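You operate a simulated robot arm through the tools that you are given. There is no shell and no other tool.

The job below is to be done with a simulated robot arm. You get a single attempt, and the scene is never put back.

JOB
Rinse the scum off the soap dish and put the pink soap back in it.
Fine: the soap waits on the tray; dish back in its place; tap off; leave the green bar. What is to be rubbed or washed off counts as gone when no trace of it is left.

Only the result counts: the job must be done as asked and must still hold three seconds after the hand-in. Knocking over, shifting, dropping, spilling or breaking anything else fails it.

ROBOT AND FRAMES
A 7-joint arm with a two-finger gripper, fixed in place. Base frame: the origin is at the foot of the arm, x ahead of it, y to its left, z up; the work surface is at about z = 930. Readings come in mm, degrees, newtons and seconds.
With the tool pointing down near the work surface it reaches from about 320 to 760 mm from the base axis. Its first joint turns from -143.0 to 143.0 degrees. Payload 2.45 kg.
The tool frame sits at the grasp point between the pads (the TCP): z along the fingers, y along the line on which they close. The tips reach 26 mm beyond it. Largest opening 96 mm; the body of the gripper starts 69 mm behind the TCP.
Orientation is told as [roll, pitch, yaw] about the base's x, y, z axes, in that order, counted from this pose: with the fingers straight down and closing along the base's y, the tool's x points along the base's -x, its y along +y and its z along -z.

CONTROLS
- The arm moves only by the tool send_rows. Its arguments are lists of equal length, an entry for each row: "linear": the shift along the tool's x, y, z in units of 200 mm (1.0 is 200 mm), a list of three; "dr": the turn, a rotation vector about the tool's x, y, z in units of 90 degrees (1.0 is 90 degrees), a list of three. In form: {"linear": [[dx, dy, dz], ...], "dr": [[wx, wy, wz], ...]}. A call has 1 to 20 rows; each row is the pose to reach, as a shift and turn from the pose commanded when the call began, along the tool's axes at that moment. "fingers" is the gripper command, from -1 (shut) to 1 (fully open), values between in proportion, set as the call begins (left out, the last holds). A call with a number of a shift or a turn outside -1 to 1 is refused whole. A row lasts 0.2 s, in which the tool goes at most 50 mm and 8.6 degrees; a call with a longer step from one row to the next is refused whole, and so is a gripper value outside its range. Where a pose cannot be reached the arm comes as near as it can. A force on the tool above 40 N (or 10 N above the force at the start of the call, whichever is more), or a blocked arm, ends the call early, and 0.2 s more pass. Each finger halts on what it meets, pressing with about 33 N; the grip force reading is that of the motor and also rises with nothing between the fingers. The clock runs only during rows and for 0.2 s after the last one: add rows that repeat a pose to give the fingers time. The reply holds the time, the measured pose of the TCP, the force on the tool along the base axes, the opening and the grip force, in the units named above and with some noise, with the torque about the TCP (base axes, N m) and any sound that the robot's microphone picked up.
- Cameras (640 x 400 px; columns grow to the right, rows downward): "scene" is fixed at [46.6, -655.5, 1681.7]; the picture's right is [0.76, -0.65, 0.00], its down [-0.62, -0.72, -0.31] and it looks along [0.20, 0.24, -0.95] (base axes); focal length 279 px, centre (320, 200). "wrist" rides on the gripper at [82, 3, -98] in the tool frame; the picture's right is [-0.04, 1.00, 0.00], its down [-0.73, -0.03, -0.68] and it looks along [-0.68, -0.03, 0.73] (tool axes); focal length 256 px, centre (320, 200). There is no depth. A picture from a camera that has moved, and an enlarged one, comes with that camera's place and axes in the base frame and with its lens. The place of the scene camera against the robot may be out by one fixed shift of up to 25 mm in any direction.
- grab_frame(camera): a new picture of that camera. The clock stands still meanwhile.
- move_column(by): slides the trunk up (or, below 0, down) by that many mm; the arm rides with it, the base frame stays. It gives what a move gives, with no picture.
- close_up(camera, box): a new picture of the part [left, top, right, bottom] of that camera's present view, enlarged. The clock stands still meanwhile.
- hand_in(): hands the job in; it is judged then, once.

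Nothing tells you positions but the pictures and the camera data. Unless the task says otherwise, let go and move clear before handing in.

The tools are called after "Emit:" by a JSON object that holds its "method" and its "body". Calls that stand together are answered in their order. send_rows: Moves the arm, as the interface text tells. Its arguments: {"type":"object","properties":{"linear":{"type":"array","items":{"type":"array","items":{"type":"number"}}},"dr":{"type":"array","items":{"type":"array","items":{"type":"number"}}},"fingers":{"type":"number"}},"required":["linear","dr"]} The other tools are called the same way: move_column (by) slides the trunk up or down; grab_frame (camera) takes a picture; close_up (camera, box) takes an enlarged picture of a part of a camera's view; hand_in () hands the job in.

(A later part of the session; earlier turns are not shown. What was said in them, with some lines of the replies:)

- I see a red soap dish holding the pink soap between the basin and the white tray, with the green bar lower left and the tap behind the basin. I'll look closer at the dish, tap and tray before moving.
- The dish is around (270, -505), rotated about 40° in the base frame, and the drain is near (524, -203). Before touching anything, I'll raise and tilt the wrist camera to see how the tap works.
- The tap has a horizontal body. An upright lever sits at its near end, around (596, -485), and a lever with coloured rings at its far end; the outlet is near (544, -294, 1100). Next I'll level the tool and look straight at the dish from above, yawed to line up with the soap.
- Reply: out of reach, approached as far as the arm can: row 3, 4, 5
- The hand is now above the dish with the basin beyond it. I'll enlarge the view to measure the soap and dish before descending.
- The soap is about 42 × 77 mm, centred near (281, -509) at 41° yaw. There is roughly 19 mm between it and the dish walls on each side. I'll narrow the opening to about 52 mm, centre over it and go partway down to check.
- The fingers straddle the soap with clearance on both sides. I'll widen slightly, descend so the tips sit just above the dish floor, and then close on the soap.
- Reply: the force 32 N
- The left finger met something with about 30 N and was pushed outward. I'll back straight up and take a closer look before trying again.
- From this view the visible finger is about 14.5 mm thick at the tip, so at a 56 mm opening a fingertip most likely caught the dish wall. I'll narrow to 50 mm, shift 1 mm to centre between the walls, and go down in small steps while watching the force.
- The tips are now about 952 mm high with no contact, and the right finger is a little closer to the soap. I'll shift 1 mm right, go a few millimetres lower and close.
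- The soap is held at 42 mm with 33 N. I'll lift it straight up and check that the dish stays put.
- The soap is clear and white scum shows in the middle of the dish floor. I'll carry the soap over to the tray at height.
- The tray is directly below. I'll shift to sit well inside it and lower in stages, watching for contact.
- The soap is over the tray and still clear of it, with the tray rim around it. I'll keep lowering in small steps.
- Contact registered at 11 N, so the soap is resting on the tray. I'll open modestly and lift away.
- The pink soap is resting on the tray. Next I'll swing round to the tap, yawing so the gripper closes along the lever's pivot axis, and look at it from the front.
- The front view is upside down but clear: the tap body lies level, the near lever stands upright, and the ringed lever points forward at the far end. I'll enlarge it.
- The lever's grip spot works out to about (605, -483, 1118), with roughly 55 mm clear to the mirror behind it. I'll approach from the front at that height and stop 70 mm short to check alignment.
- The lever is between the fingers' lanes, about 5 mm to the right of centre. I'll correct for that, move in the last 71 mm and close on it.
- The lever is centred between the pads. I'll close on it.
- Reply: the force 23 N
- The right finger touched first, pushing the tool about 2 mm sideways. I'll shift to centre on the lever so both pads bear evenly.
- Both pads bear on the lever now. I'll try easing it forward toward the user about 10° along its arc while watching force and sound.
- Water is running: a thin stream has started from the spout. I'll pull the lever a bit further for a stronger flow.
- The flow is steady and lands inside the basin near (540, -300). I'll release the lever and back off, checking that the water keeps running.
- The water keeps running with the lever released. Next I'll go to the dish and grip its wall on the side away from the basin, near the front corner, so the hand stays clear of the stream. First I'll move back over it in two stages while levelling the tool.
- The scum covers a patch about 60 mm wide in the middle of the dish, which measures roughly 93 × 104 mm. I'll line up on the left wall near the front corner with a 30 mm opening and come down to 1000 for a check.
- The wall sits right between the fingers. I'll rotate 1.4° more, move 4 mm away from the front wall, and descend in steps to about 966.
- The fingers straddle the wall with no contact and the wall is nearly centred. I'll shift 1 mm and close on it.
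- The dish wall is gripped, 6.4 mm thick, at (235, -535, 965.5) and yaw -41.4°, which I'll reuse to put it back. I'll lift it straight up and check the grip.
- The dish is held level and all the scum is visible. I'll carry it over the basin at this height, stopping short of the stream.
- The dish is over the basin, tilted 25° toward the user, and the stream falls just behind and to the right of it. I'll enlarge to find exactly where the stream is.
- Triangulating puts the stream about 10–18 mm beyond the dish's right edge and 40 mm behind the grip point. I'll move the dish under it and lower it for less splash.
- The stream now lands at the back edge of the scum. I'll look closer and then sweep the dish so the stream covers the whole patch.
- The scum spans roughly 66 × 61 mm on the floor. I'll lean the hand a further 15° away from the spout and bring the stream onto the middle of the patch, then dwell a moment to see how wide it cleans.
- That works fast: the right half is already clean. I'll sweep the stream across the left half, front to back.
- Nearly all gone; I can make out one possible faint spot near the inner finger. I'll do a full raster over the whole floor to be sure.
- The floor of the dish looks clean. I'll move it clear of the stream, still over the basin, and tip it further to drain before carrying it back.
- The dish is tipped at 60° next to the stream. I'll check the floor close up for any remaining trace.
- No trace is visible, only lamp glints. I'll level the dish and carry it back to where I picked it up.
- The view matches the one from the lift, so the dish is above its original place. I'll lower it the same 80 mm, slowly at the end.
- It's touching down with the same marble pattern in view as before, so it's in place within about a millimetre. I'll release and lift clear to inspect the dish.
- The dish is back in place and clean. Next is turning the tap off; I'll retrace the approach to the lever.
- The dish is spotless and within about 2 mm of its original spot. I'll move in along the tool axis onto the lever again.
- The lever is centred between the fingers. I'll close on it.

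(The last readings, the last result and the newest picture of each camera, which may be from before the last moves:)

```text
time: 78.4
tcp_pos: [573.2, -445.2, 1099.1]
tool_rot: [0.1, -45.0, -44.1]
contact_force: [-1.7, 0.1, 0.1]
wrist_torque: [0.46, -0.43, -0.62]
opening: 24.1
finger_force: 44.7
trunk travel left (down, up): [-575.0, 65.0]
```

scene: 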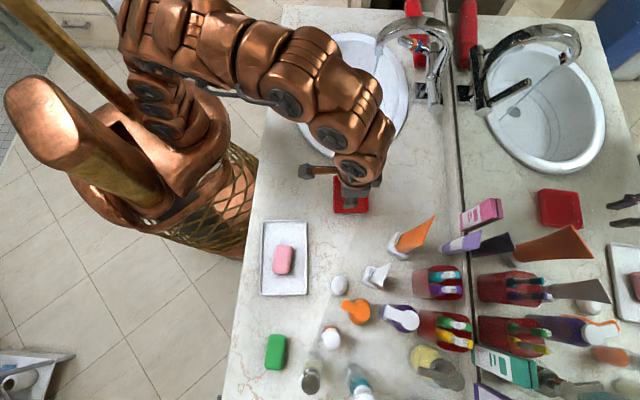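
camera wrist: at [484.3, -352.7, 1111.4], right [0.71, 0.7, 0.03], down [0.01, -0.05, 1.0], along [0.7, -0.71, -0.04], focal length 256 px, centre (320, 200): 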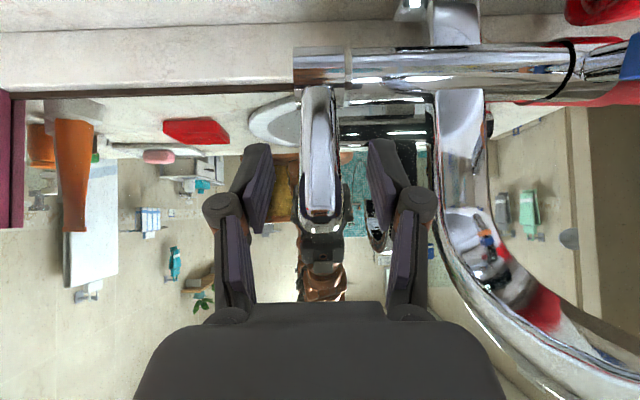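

Gripped at 24 mm as before. I'll push the lever back up along the same arc to its closed position.

Emit:
{"method": "send_rows", "body": {"linear": [[-0.042, 0, 0.0115], [-0.0835, 0, 0.0265], [-0.121, 0, 0.047], [-0.1585, 0, 0.0695], [-0.19, 0, 0.096], [-0.2245, 0, 0.1251], [-0.2245, 0, 0.1251]], "dr": [[0, 0, 0], [0, 0, 0], [0, 0, 0], [0, 0, 0], [0, 0, 0], [0, 0, 0], [0, 0, 0]]}}

Emit:
{"method": "close_up", "body": {"camera": "scene", "box": [290, 0, 490, 170]}}

Emit:
{"method": "grab_frame", "body": {"camera": "wrist"}}

```text
time: 80.0
tcp_pos: [609.0, -479.3, 1116.2]
tool_rot: [-0.1, -45.1, -43.9]
contact_force: [-14.8, 3.8, -4.9]
wrist_torque: [1.06, 0.8, -0.47]
opening: 23.9
finger_force: 45.1
trunk travel left (down, up): [-575.0, 65.0]
```

```text
2.35 times, centred on (390, 85) of scene
camera zoom: at [46.6, -655.5, 1681.7], right [0.76, -0.65, 0.0], down [-0.62, -0.72, -0.31], along [0.2, 0.24, -0.95], focal length 656 px, centre (155, 471)
```

zoom: 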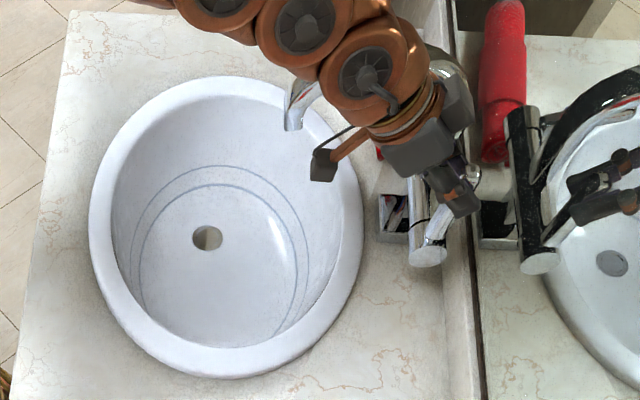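

```text
taken
camera wrist: at [518.8, -387.3, 1127.0], right [0.71, 0.7, 0.03], down [0.01, -0.05, 1.0], along [0.7, -0.71, -0.04], focal length 256 px, centre (320, 200)
```

wrist: 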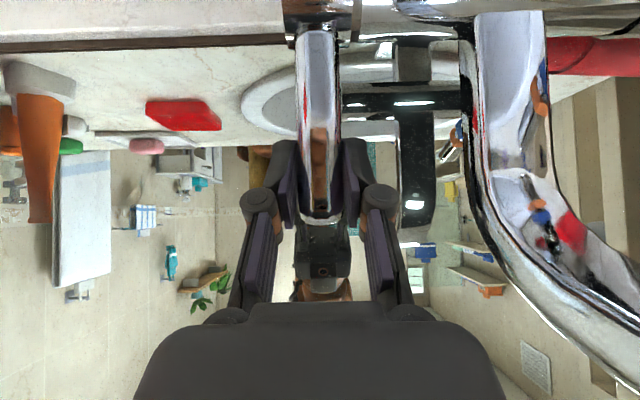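

The stream has stopped. I'll nudge the lever a couple of millimetres more so it rests firmly at its stop, then release and back off.

Emit:
{"method": "send_rows", "body": {"linear": [[-0.007, 0, 0.007], [-0.007, 0, 0.007]], "dr": [[0, 0, 0], [0, 0, 0]]}}

Emit:
{"method": "send_rows", "body": {"linear": [[0, 0, 0], [0, 0, 0], [0, 0, 0], [0, 0, 0]], "dr": [[0, 0, 0], [0, 0, 0], [0, 0, 0], [0, 0, 0]], "fingers": 0.1}}

Emit:
{"method": "send_rows", "body": {"linear": [[0.05, 0, -0.05], [0.15, 0, -0.2], [0.2, 0, -0.4], [0.2, 0, -0.6], [0.2, 0, -0.8], [0.2, 0, -0.8]], "dr": [[0, 0, 0], [0, 0, 0], [0, 0, 0], [0, 0, 0], [0, 0, 0], [0, 0, 0]]}}

Emit:
{"method": "grab_frame", "body": {"camera": "wrist"}}

Emit:
{"method": "close_up", "body": {"camera": "scene", "box": [290, 0, 490, 170]}}

```text
time: 80.6
tcp_pos: [609.0, -479.2, 1114.2]
tool_rot: [-0.1, -45.1, -44.0]
contact_force: [-24.4, 10.8, -7.5]
wrist_torque: [0.93, 0.82, -0.42]
opening: 24.0
finger_force: 44.8
trunk travel left (down, up): [-575.0, 65.0]
```

```text
time: 81.6
tcp_pos: [611.8, -480.7, 1114.3]
tool_rot: [0.0, -45.0, -44.0]
contact_force: [0.6, 0.9, -1.0]
wrist_torque: [0.01, 0.01, -0.03]
opening: 52.9
finger_force: 0.1
trunk travel left (down, up): [-575.0, 65.0]
```

```text
time: 83.0
tcp_pos: [508.8, -381.9, 1200.7]
tool_rot: [-0.1, -45.0, -43.8]
contact_force: [0.4, -0.8, -0.1]
wrist_torque: [-0.03, 0.04, -0.03]
opening: 52.6
finger_force: 0.2
trunk travel left (down, up): [-575.0, 65.0]
```

```text
taken
camera wrist: at [418.4, -289.8, 1212.2], right [0.71, 0.7, 0.03], down [0.01, -0.05, 1.0], along [0.7, -0.71, -0.04], focal length 256 px, centre (320, 200)
```

wrist: 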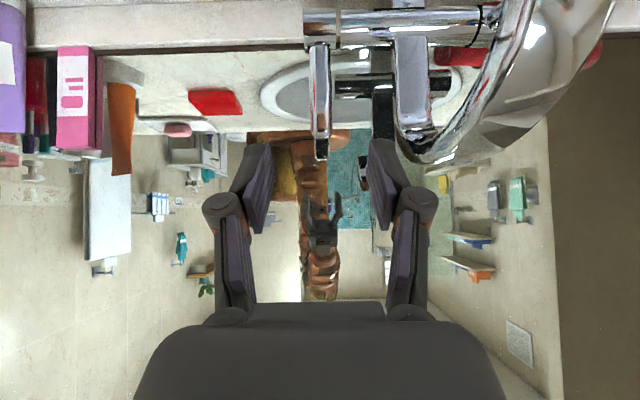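

```text
2.35 times, centred on (390, 85) of scene
camera zoom: at [46.6, -655.5, 1681.7], right [0.76, -0.65, 0.0], down [-0.62, -0.72, -0.31], along [0.2, 0.24, -0.95], focal length 656 px, centre (155, 471)
```

zoom: 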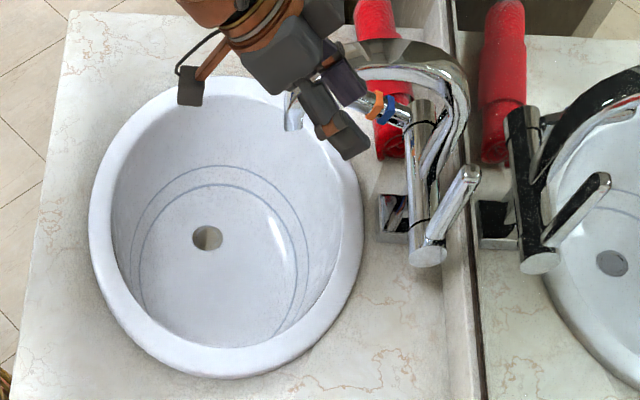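

The lever is upright as at the start and the water is off. I'll go back to the tray for the soap, retracing the earlier route.

Emit:
{"method": "send_rows", "body": {"linear": [[0.1, -0.04, -0.05], [0.2, -0.08, -0.1], [0.3, -0.13, -0.15], [0.42, -0.17, -0.2], [0.53, -0.22, -0.24], [0.6375, -0.261, -0.2835], [0.6375, -0.261, -0.2835]], "dr": [[0, 0.085, 0], [0, 0.17, 0], [0, 0.255, 0], [0, 0.34, 0], [0, 0.42, 0], [0, 0.5, 0], [0, 0.5, 0]], "fingers": 0.15}}

Emit:
{"method": "send_rows", "body": {"linear": [[0.046, -0.158, 0], [0.092, -0.316, 0], [0.139, -0.475, 0], [0.185, -0.633, 0], [0.232, -0.79, 0], [0.278, -0.95, 0], [0.278, -0.95, 0]], "dr": [[0, 0, -0.08], [0, 0, -0.16], [0, 0, -0.24], [0, 0, -0.32], [0, 0, -0.4], [0, 0, -0.472], [0, 0, -0.472]]}}

Emit:
{"method": "send_rows", "body": {"linear": [[0.14, -0.09, 0.06], [0.28, -0.18, 0.12], [0.43, -0.27, 0.19], [0.57, -0.36, 0.26], [0.72, -0.45, 0.34], [0.857, -0.528, 0.415], [0.857, -0.528, 0.415]], "dr": [[0, 0, -0.08], [0, 0, -0.16], [0, 0, -0.24], [0, 0, -0.32], [0, 0, -0.4], [0, 0, -0.472], [0, 0, -0.472]]}}

Emit:
{"method": "grab_frame", "body": {"camera": "wrist"}}

Emit:
{"method": "grab_frame", "body": {"camera": "scene"}}

```text
time: 84.6
tcp_pos: [380.3, -331.5, 1149.7]
tool_rot: [0.0, 0.0, -44.1]
contact_force: [-1.1, -0.5, 0.0]
wrist_torque: [-0.02, -0.02, 0.0]
opening: 55.2
finger_force: 0.0
trunk travel left (down, up): [-575.0, 65.0]
```

```text
time: 86.2
tcp_pos: [207.4, -427.4, 1150.4]
tool_rot: [-0.1, 0.0, -1.4]
contact_force: [-0.4, 0.5, 0.5]
wrist_torque: [-0.01, 0.02, 0.0]
opening: 55.2
finger_force: 0.0
trunk travel left (down, up): [-575.0, 65.0]
```

```text
time: 87.8
tcp_pos: [34.4, -528.1, 1066.1]
tool_rot: [-0.1, 0.0, 41.1]
contact_force: [-0.5, -0.3, -0.3]
wrist_torque: [0.02, 0.02, -0.02]
opening: 55.3
finger_force: 0.1
trunk travel left (down, up): [-575.0, 65.0]
```

```text
taken
camera wrist: at [-29.7, -578.3, 1165.4], right [-0.63, 0.78, 0.0], down [0.57, 0.46, 0.68], along [0.53, 0.42, -0.73], focal length 256 px, centre (320, 200)
```

wrist: 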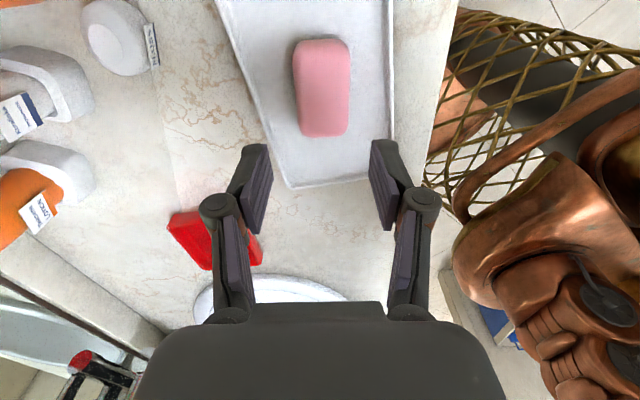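

```text
taken
```

scene: 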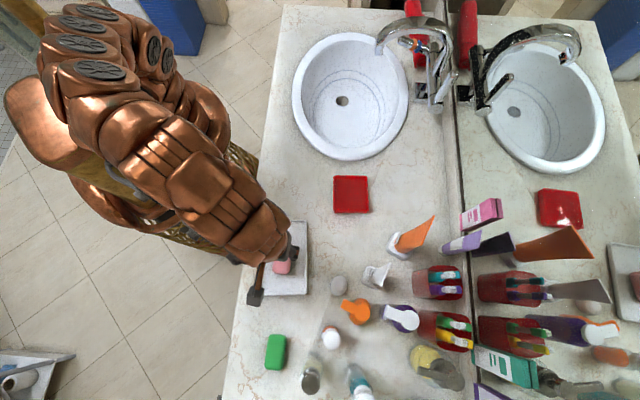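

The soap sits in the same spot in view. I'll descend straddling it and close.

Emit:
{"method": "send_rows", "body": {"linear": [[0, 0.006, 0.15], [0, 0.006, 0.3], [0, 0.006, 0.42], [0, 0.006, 0.48], [0, 0.006, 0.48]], "dr": [[0, 0, 0], [0, 0, 0], [0, 0, 0], [0, 0, 0], [0, 0, 0]]}}

Emit:
{"method": "send_rows", "body": {"linear": [[0, 0, 0], [0, 0, 0], [0, 0, 0], [0, 0, 0]], "dr": [[0, 0, 0], [0, 0, 0], [0, 0, 0], [0, 0, 0]], "fingers": -0.3}}

Emit:
{"method": "grab_frame", "body": {"camera": "wrist"}}

```text
time: 89.0
tcp_pos: [34.4, -527.1, 970.3]
tool_rot: [0.0, 0.1, 41.0]
contact_force: [-0.5, 0.7, 0.6]
wrist_torque: [-0.02, 0.0, 0.01]
opening: 55.4
finger_force: 0.1
trunk travel left (down, up): [-575.0, 65.0]
```

```text
time: 90.0
tcp_pos: [34.9, -528.1, 970.3]
tool_rot: [0.0, 0.1, 41.0]
contact_force: [-0.1, -1.1, 3.1]
wrist_torque: [-0.04, -0.02, 0.03]
opening: 42.3
finger_force: 33.2
trunk travel left (down, up): [-575.0, 65.0]
```

```text
taken
camera wrist: at [-30.2, -577.2, 1068.6], right [-0.62, 0.78, 0.0], down [0.57, 0.46, 0.68], along [0.53, 0.42, -0.73], focal length 256 px, centre (320, 200)
```

wrist: 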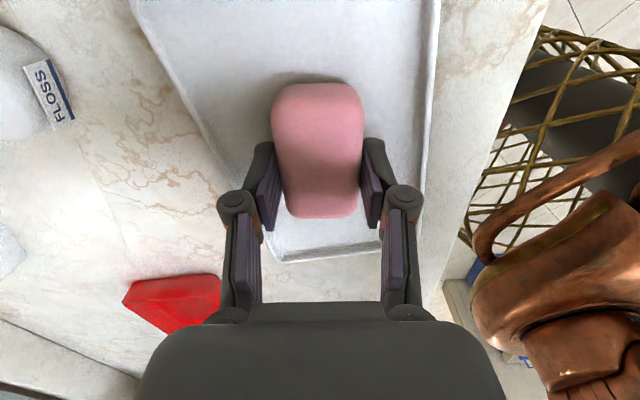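

The soap is held again at 42 mm with 33 N. I'll lift it and carry it back above the dish.

Emit:
{"method": "send_rows", "body": {"linear": [[0, 0, -0.05], [0, 0, -0.2], [0, 0, -0.4], [0, 0, -0.56], [0, 0, -0.56]], "dr": [[0, 0, 0], [0, 0, 0], [0, 0, 0], [0, 0, 0], [0, 0, 0]]}}

Emit:
{"method": "send_rows", "body": {"linear": [[-0.143, -0.106, 0], [-0.286, -0.212, 0], [-0.429, -0.318, 0], [-0.572, -0.424, 0], [-0.715, -0.53, 0], [-0.858, -0.637, 0], [-1.0, -0.743, 0], [-1.0, -0.743, 0]], "dr": [[0, 0, 0], [0, 0, 0], [0, 0, 0], [0, 0, 0], [0, 0, 0], [0, 0, 0], [0, 0, 0], [0, 0, 0]]}}

Emit:
{"method": "grab_frame", "body": {"camera": "wrist"}}

Emit:
{"method": "close_up", "body": {"camera": "scene", "box": [310, 150, 400, 230]}}

```text
time: 91.2
tcp_pos: [32.8, -526.2, 1082.1]
tool_rot: [-0.1, 0.0, 41.0]
contact_force: [0.2, 0.3, -0.2]
wrist_torque: [-0.05, -0.01, -0.01]
opening: 42.0
finger_force: 33.0
trunk travel left (down, up): [-575.0, 65.0]
```

```text
time: 93.0
tcp_pos: [283.6, -508.8, 1080.5]
tool_rot: [0.0, 0.1, 40.9]
contact_force: [0.0, -0.3, -0.5]
wrist_torque: [-0.04, 0.0, 0.0]
opening: 42.2
finger_force: 33.1
trunk travel left (down, up): [-575.0, 65.0]
```

```text
taken
camera wrist: at [217.9, -558.8, 1179.7], right [-0.62, 0.78, 0.0], down [0.57, 0.46, 0.68], along [0.53, 0.42, -0.73], focal length 256 px, centre (320, 200)
```

wrist: 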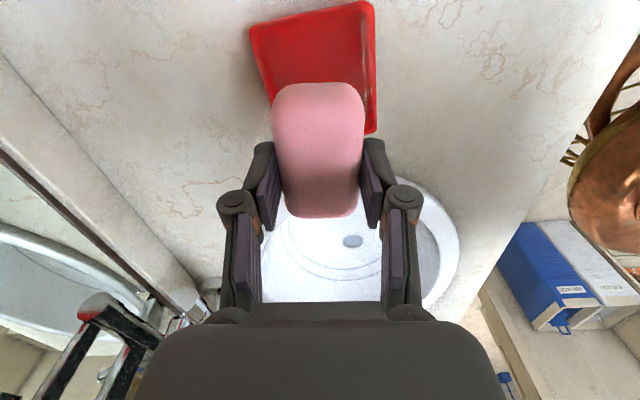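

```text
5.00 times, centred on (355, 190) of scene
camera zoom: at [46.6, -655.5, 1681.7], right [0.76, -0.65, 0.0], down [-0.62, -0.72, -0.31], along [0.2, 0.24, -0.95], focal length 1394 px, centre (145, 250)
```

zoom: 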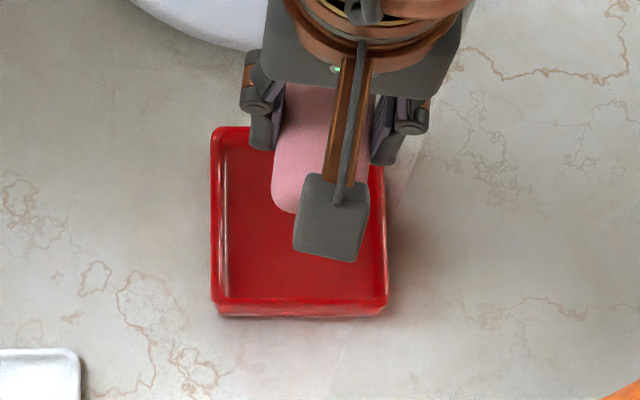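

The soap is directly above the clean dish, aligned as when I picked it up. I'll lower it in stages and feel for contact.

Emit:
{"method": "send_rows", "body": {"linear": [[0, 0, 0.15], [0, 0, 0.3], [0, 0, 0.42], [0, 0, 0.48], [0, 0, 0.48]], "dr": [[0, 0, 0], [0, 0, 0], [0, 0, 0], [0, 0, 0], [0, 0, 0]]}}

Emit:
{"method": "close_up", "body": {"camera": "wrist", "box": [190, 20, 440, 260]}}

```text
time: 94.2
tcp_pos: [281.8, -508.2, 985.9]
tool_rot: [0.0, 0.0, 41.0]
contact_force: [-1.4, 0.4, -0.8]
wrist_torque: [-0.01, 0.02, 0.0]
opening: 42.1
finger_force: 32.9
trunk travel left (down, up): [-575.0, 65.0]
```

```text
1.67 times, centred on (315, 140) of wrist
camera zoom: at [216.6, -558.7, 1084.7], right [-0.62, 0.78, 0.0], down [0.57, 0.46, 0.68], along [0.53, 0.42, -0.73], focal length 427 px, centre (328, 300)
```

zoom: 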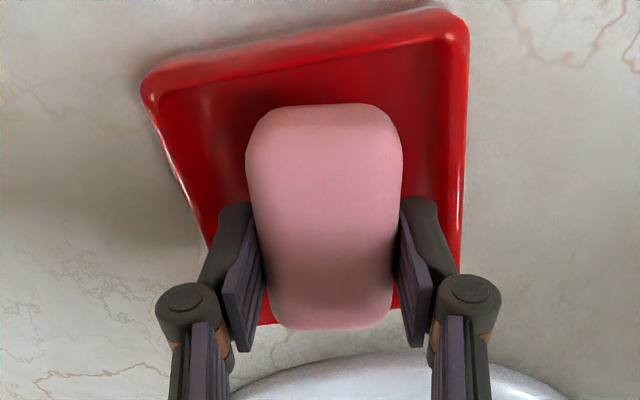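

The soap and fingers clear the walls on both sides by about 8 mm. I'll continue down in small steps to contact.

Emit:
{"method": "send_rows", "body": {"linear": [[0, 0, 0.02], [0, 0, 0.04], [0, 0, 0.05], [0, 0, 0.05]], "dr": [[0, 0, 0], [0, 0, 0], [0, 0, 0], [0, 0, 0]]}}

Emit:
{"method": "send_rows", "body": {"linear": [[0, 0, 0.008], [0, 0, 0.013], [0, 0, 0.013]], "dr": [[0, 0, 0], [0, 0, 0], [0, 0, 0]]}}

```text
time: 95.2
tcp_pos: [280.7, -509.1, 976.2]
tool_rot: [0.1, 0.0, 41.0]
contact_force: [-0.3, 0.0, -0.9]
wrist_torque: [-0.02, 0.0, 0.01]
opening: 42.4
finger_force: 33.2
trunk travel left (down, up): [-575.0, 65.0]
```

```text
time: 96.0
tcp_pos: [281.5, -509.0, 972.4]
tool_rot: [0.0, 0.0, 41.1]
contact_force: [0.5, 1.0, 0.1]
wrist_torque: [0.01, -0.01, 0.03]
opening: 42.3
finger_force: 33.1
trunk travel left (down, up): [-575.0, 65.0]
```

Emit:
{"method": "send_rows", "body": {"linear": [[0, 0, 0.005], [0, 0, 0.008], [0, 0, 0.008]], "dr": [[0, 0, 0], [0, 0, 0], [0, 0, 0]]}}

```text
time: 96.8
tcp_pos: [280.6, -508.0, 973.4]
tool_rot: [-0.1, 0.1, 41.0]
contact_force: [4.2, -3.0, 14.8]
wrist_torque: [-0.08, -0.16, -0.01]
opening: 42.4
finger_force: 32.4
trunk travel left (down, up): [-575.0, 65.0]
```

Contact at 15 N: the soap is on the dish floor. I'll ease up a touch, open to 50 mm and lift straight out.

Emit:
{"method": "send_rows", "body": {"linear": [[0, 0, -0.005], [0, 0, -0.005]], "dr": [[0, 0, 0], [0, 0, 0]]}}

Emit:
{"method": "send_rows", "body": {"linear": [[0, 0, 0], [0, 0, 0], [0, 0, 0]], "dr": [[0, 0, 0], [0, 0, 0], [0, 0, 0]], "fingers": 0.04}}

Emit:
{"method": "send_rows", "body": {"linear": [[0, 0, -0.05], [0, 0, -0.15], [0, 0, -0.3], [0, 0, -0.5], [0, 0, -0.6], [0, 0, -0.6]], "dr": [[0, 0, 0], [0, 0, 0], [0, 0, 0], [0, 0, 0], [0, 0, 0], [0, 0, 0]]}}

Emit:
{"method": "grab_frame", "body": {"camera": "wrist"}}

Emit:
{"method": "grab_frame", "body": {"camera": "scene"}}

```text
time: 97.4
tcp_pos: [280.6, -509.2, 973.0]
tool_rot: [0.0, 0.0, 41.0]
contact_force: [0.2, -1.4, 4.8]
wrist_torque: [-0.14, -0.03, 0.01]
opening: 42.1
finger_force: 32.6
trunk travel left (down, up): [-575.0, 65.0]
```

```text
time: 98.2
tcp_pos: [281.6, -508.5, 973.2]
tool_rot: [0.1, 0.0, 41.0]
contact_force: [0.4, 0.3, 0.1]
wrist_torque: [0.02, 0.01, 0.01]
opening: 50.2
finger_force: 0.1
trunk travel left (down, up): [-575.0, 65.0]
```

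```text
time: 99.6
tcp_pos: [283.1, -508.4, 1093.3]
tool_rot: [-0.1, 0.0, 41.0]
contact_force: [-0.4, 0.1, -1.1]
wrist_torque: [-0.01, -0.01, 0.03]
opening: 50.1
finger_force: 0.1
trunk travel left (down, up): [-575.0, 65.0]
```

```text
taken
camera wrist: at [218.7, -558.3, 1192.3], right [-0.63, 0.78, 0.0], down [0.57, 0.46, 0.68], along [0.53, 0.42, -0.73], focal length 256 px, centre (320, 200)
```

wrist: 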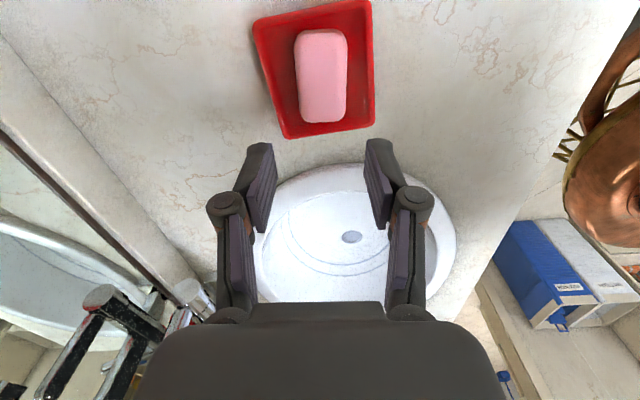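

```text
taken
```

scene: 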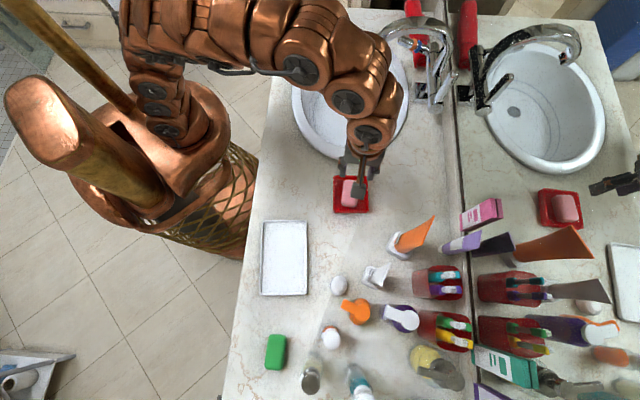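

The soap sits back in the clean dish. I'll move the arm clear and take final close-ups of everything.

Emit:
{"method": "send_rows", "body": {"linear": [[0.005, 0.13, -0.075], [0.01, 0.27, -0.15], [0.015, 0.41, -0.22], [0.02, 0.548, -0.3], [0.02, 0.75, -0.3], [0.02, 0.75, -0.3]], "dr": [[0, 0, 0], [0, 0, 0], [0, 0, 0], [0, 0, 0], [0, 0, 0], [0, 0, 0]]}}

Emit:
{"method": "grab_frame", "body": {"camera": "scene"}}

Emit:
{"method": "close_up", "body": {"camera": "scene", "box": [310, 160, 390, 230]}}

Emit:
{"method": "close_up", "body": {"camera": "scene", "box": [290, 0, 490, 170]}}

Emit:
{"method": "close_up", "body": {"camera": "scene", "box": [230, 170, 480, 400]}}

```text
time: 101.0
tcp_pos: [181.7, -397.9, 1154.3]
tool_rot: [-0.1, 0.1, 40.9]
contact_force: [-0.1, 0.4, 0.1]
wrist_torque: [0.0, 0.02, -0.01]
opening: 49.9
finger_force: 0.1
trunk travel left (down, up): [-575.0, 65.0]
```

```text
taken
```

scene: 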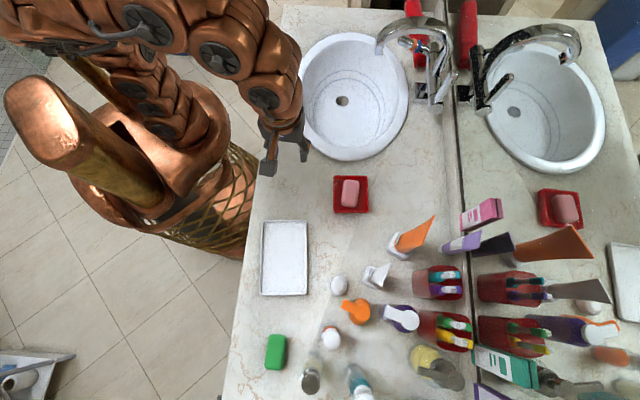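

```text
5.71 times, centred on (350, 195) of scene
camera zoom: at [46.6, -655.5, 1681.7], right [0.76, -0.65, 0.0], down [-0.62, -0.72, -0.31], along [0.2, 0.24, -0.95], focal length 1593 px, centre (149, 229)
```

zoom: 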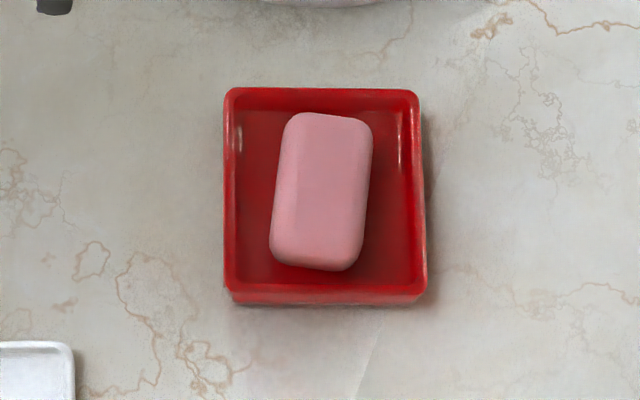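

```text
2.35 times, centred on (390, 85) of scene
camera zoom: at [46.6, -655.5, 1681.7], right [0.76, -0.65, 0.0], down [-0.62, -0.72, -0.31], along [0.2, 0.24, -0.95], focal length 656 px, centre (155, 471)
```

zoom: 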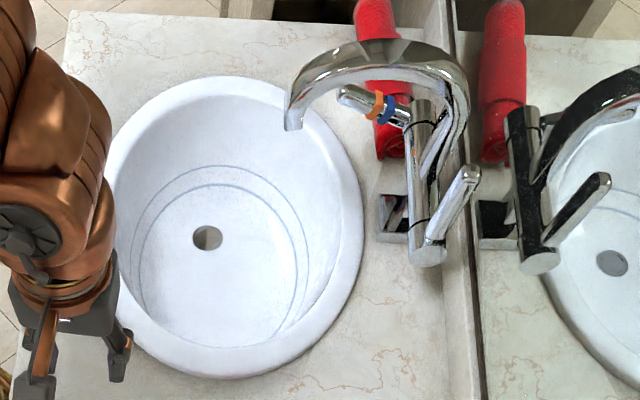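

```text
1.74 times, centred on (355, 285) of scene
camera zoom: at [46.6, -655.5, 1681.7], right [0.76, -0.65, 0.0], down [-0.62, -0.72, -0.31], along [0.2, 0.24, -0.95], focal length 485 px, centre (259, 52)
```

zoom: 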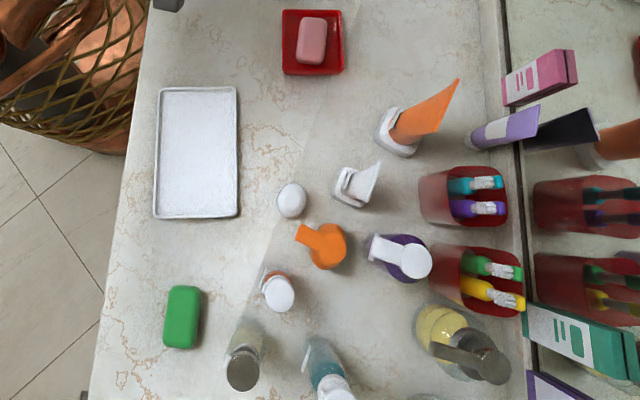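

The final views match the start: the dish is clean and in its original place with the pink soap in it. The tap is off with its lever upright, the tray is empty and unmoved, and the green bar is untouched. The arm is clear, so I'm handing in.

Emit:
{"method": "hand_in", "body": {}}

```text
The job is handed in.
```

The soap dish is rinsed and back in its place with the pink soap in it. I've handed the job in; I got no verdict beyond confirmation that it went through.

- **Dish:** I rinsed it under the tap until no scum was visible, then put it back within about 2 mm of its original spot.
- **Soap:** It waited on the tray during the rinse.
- **Tap:** It is off, with the lever upright as it was at the start.
- **Everything else:** In the final pictures, the tray, the green bar and the other items are where they were. I saw no water outside the basin.

On my first try at the soap, a fingertip pressed against something in or around the dish with about 30 N. I backed off, and neither the dish nor the soap had visibly moved.
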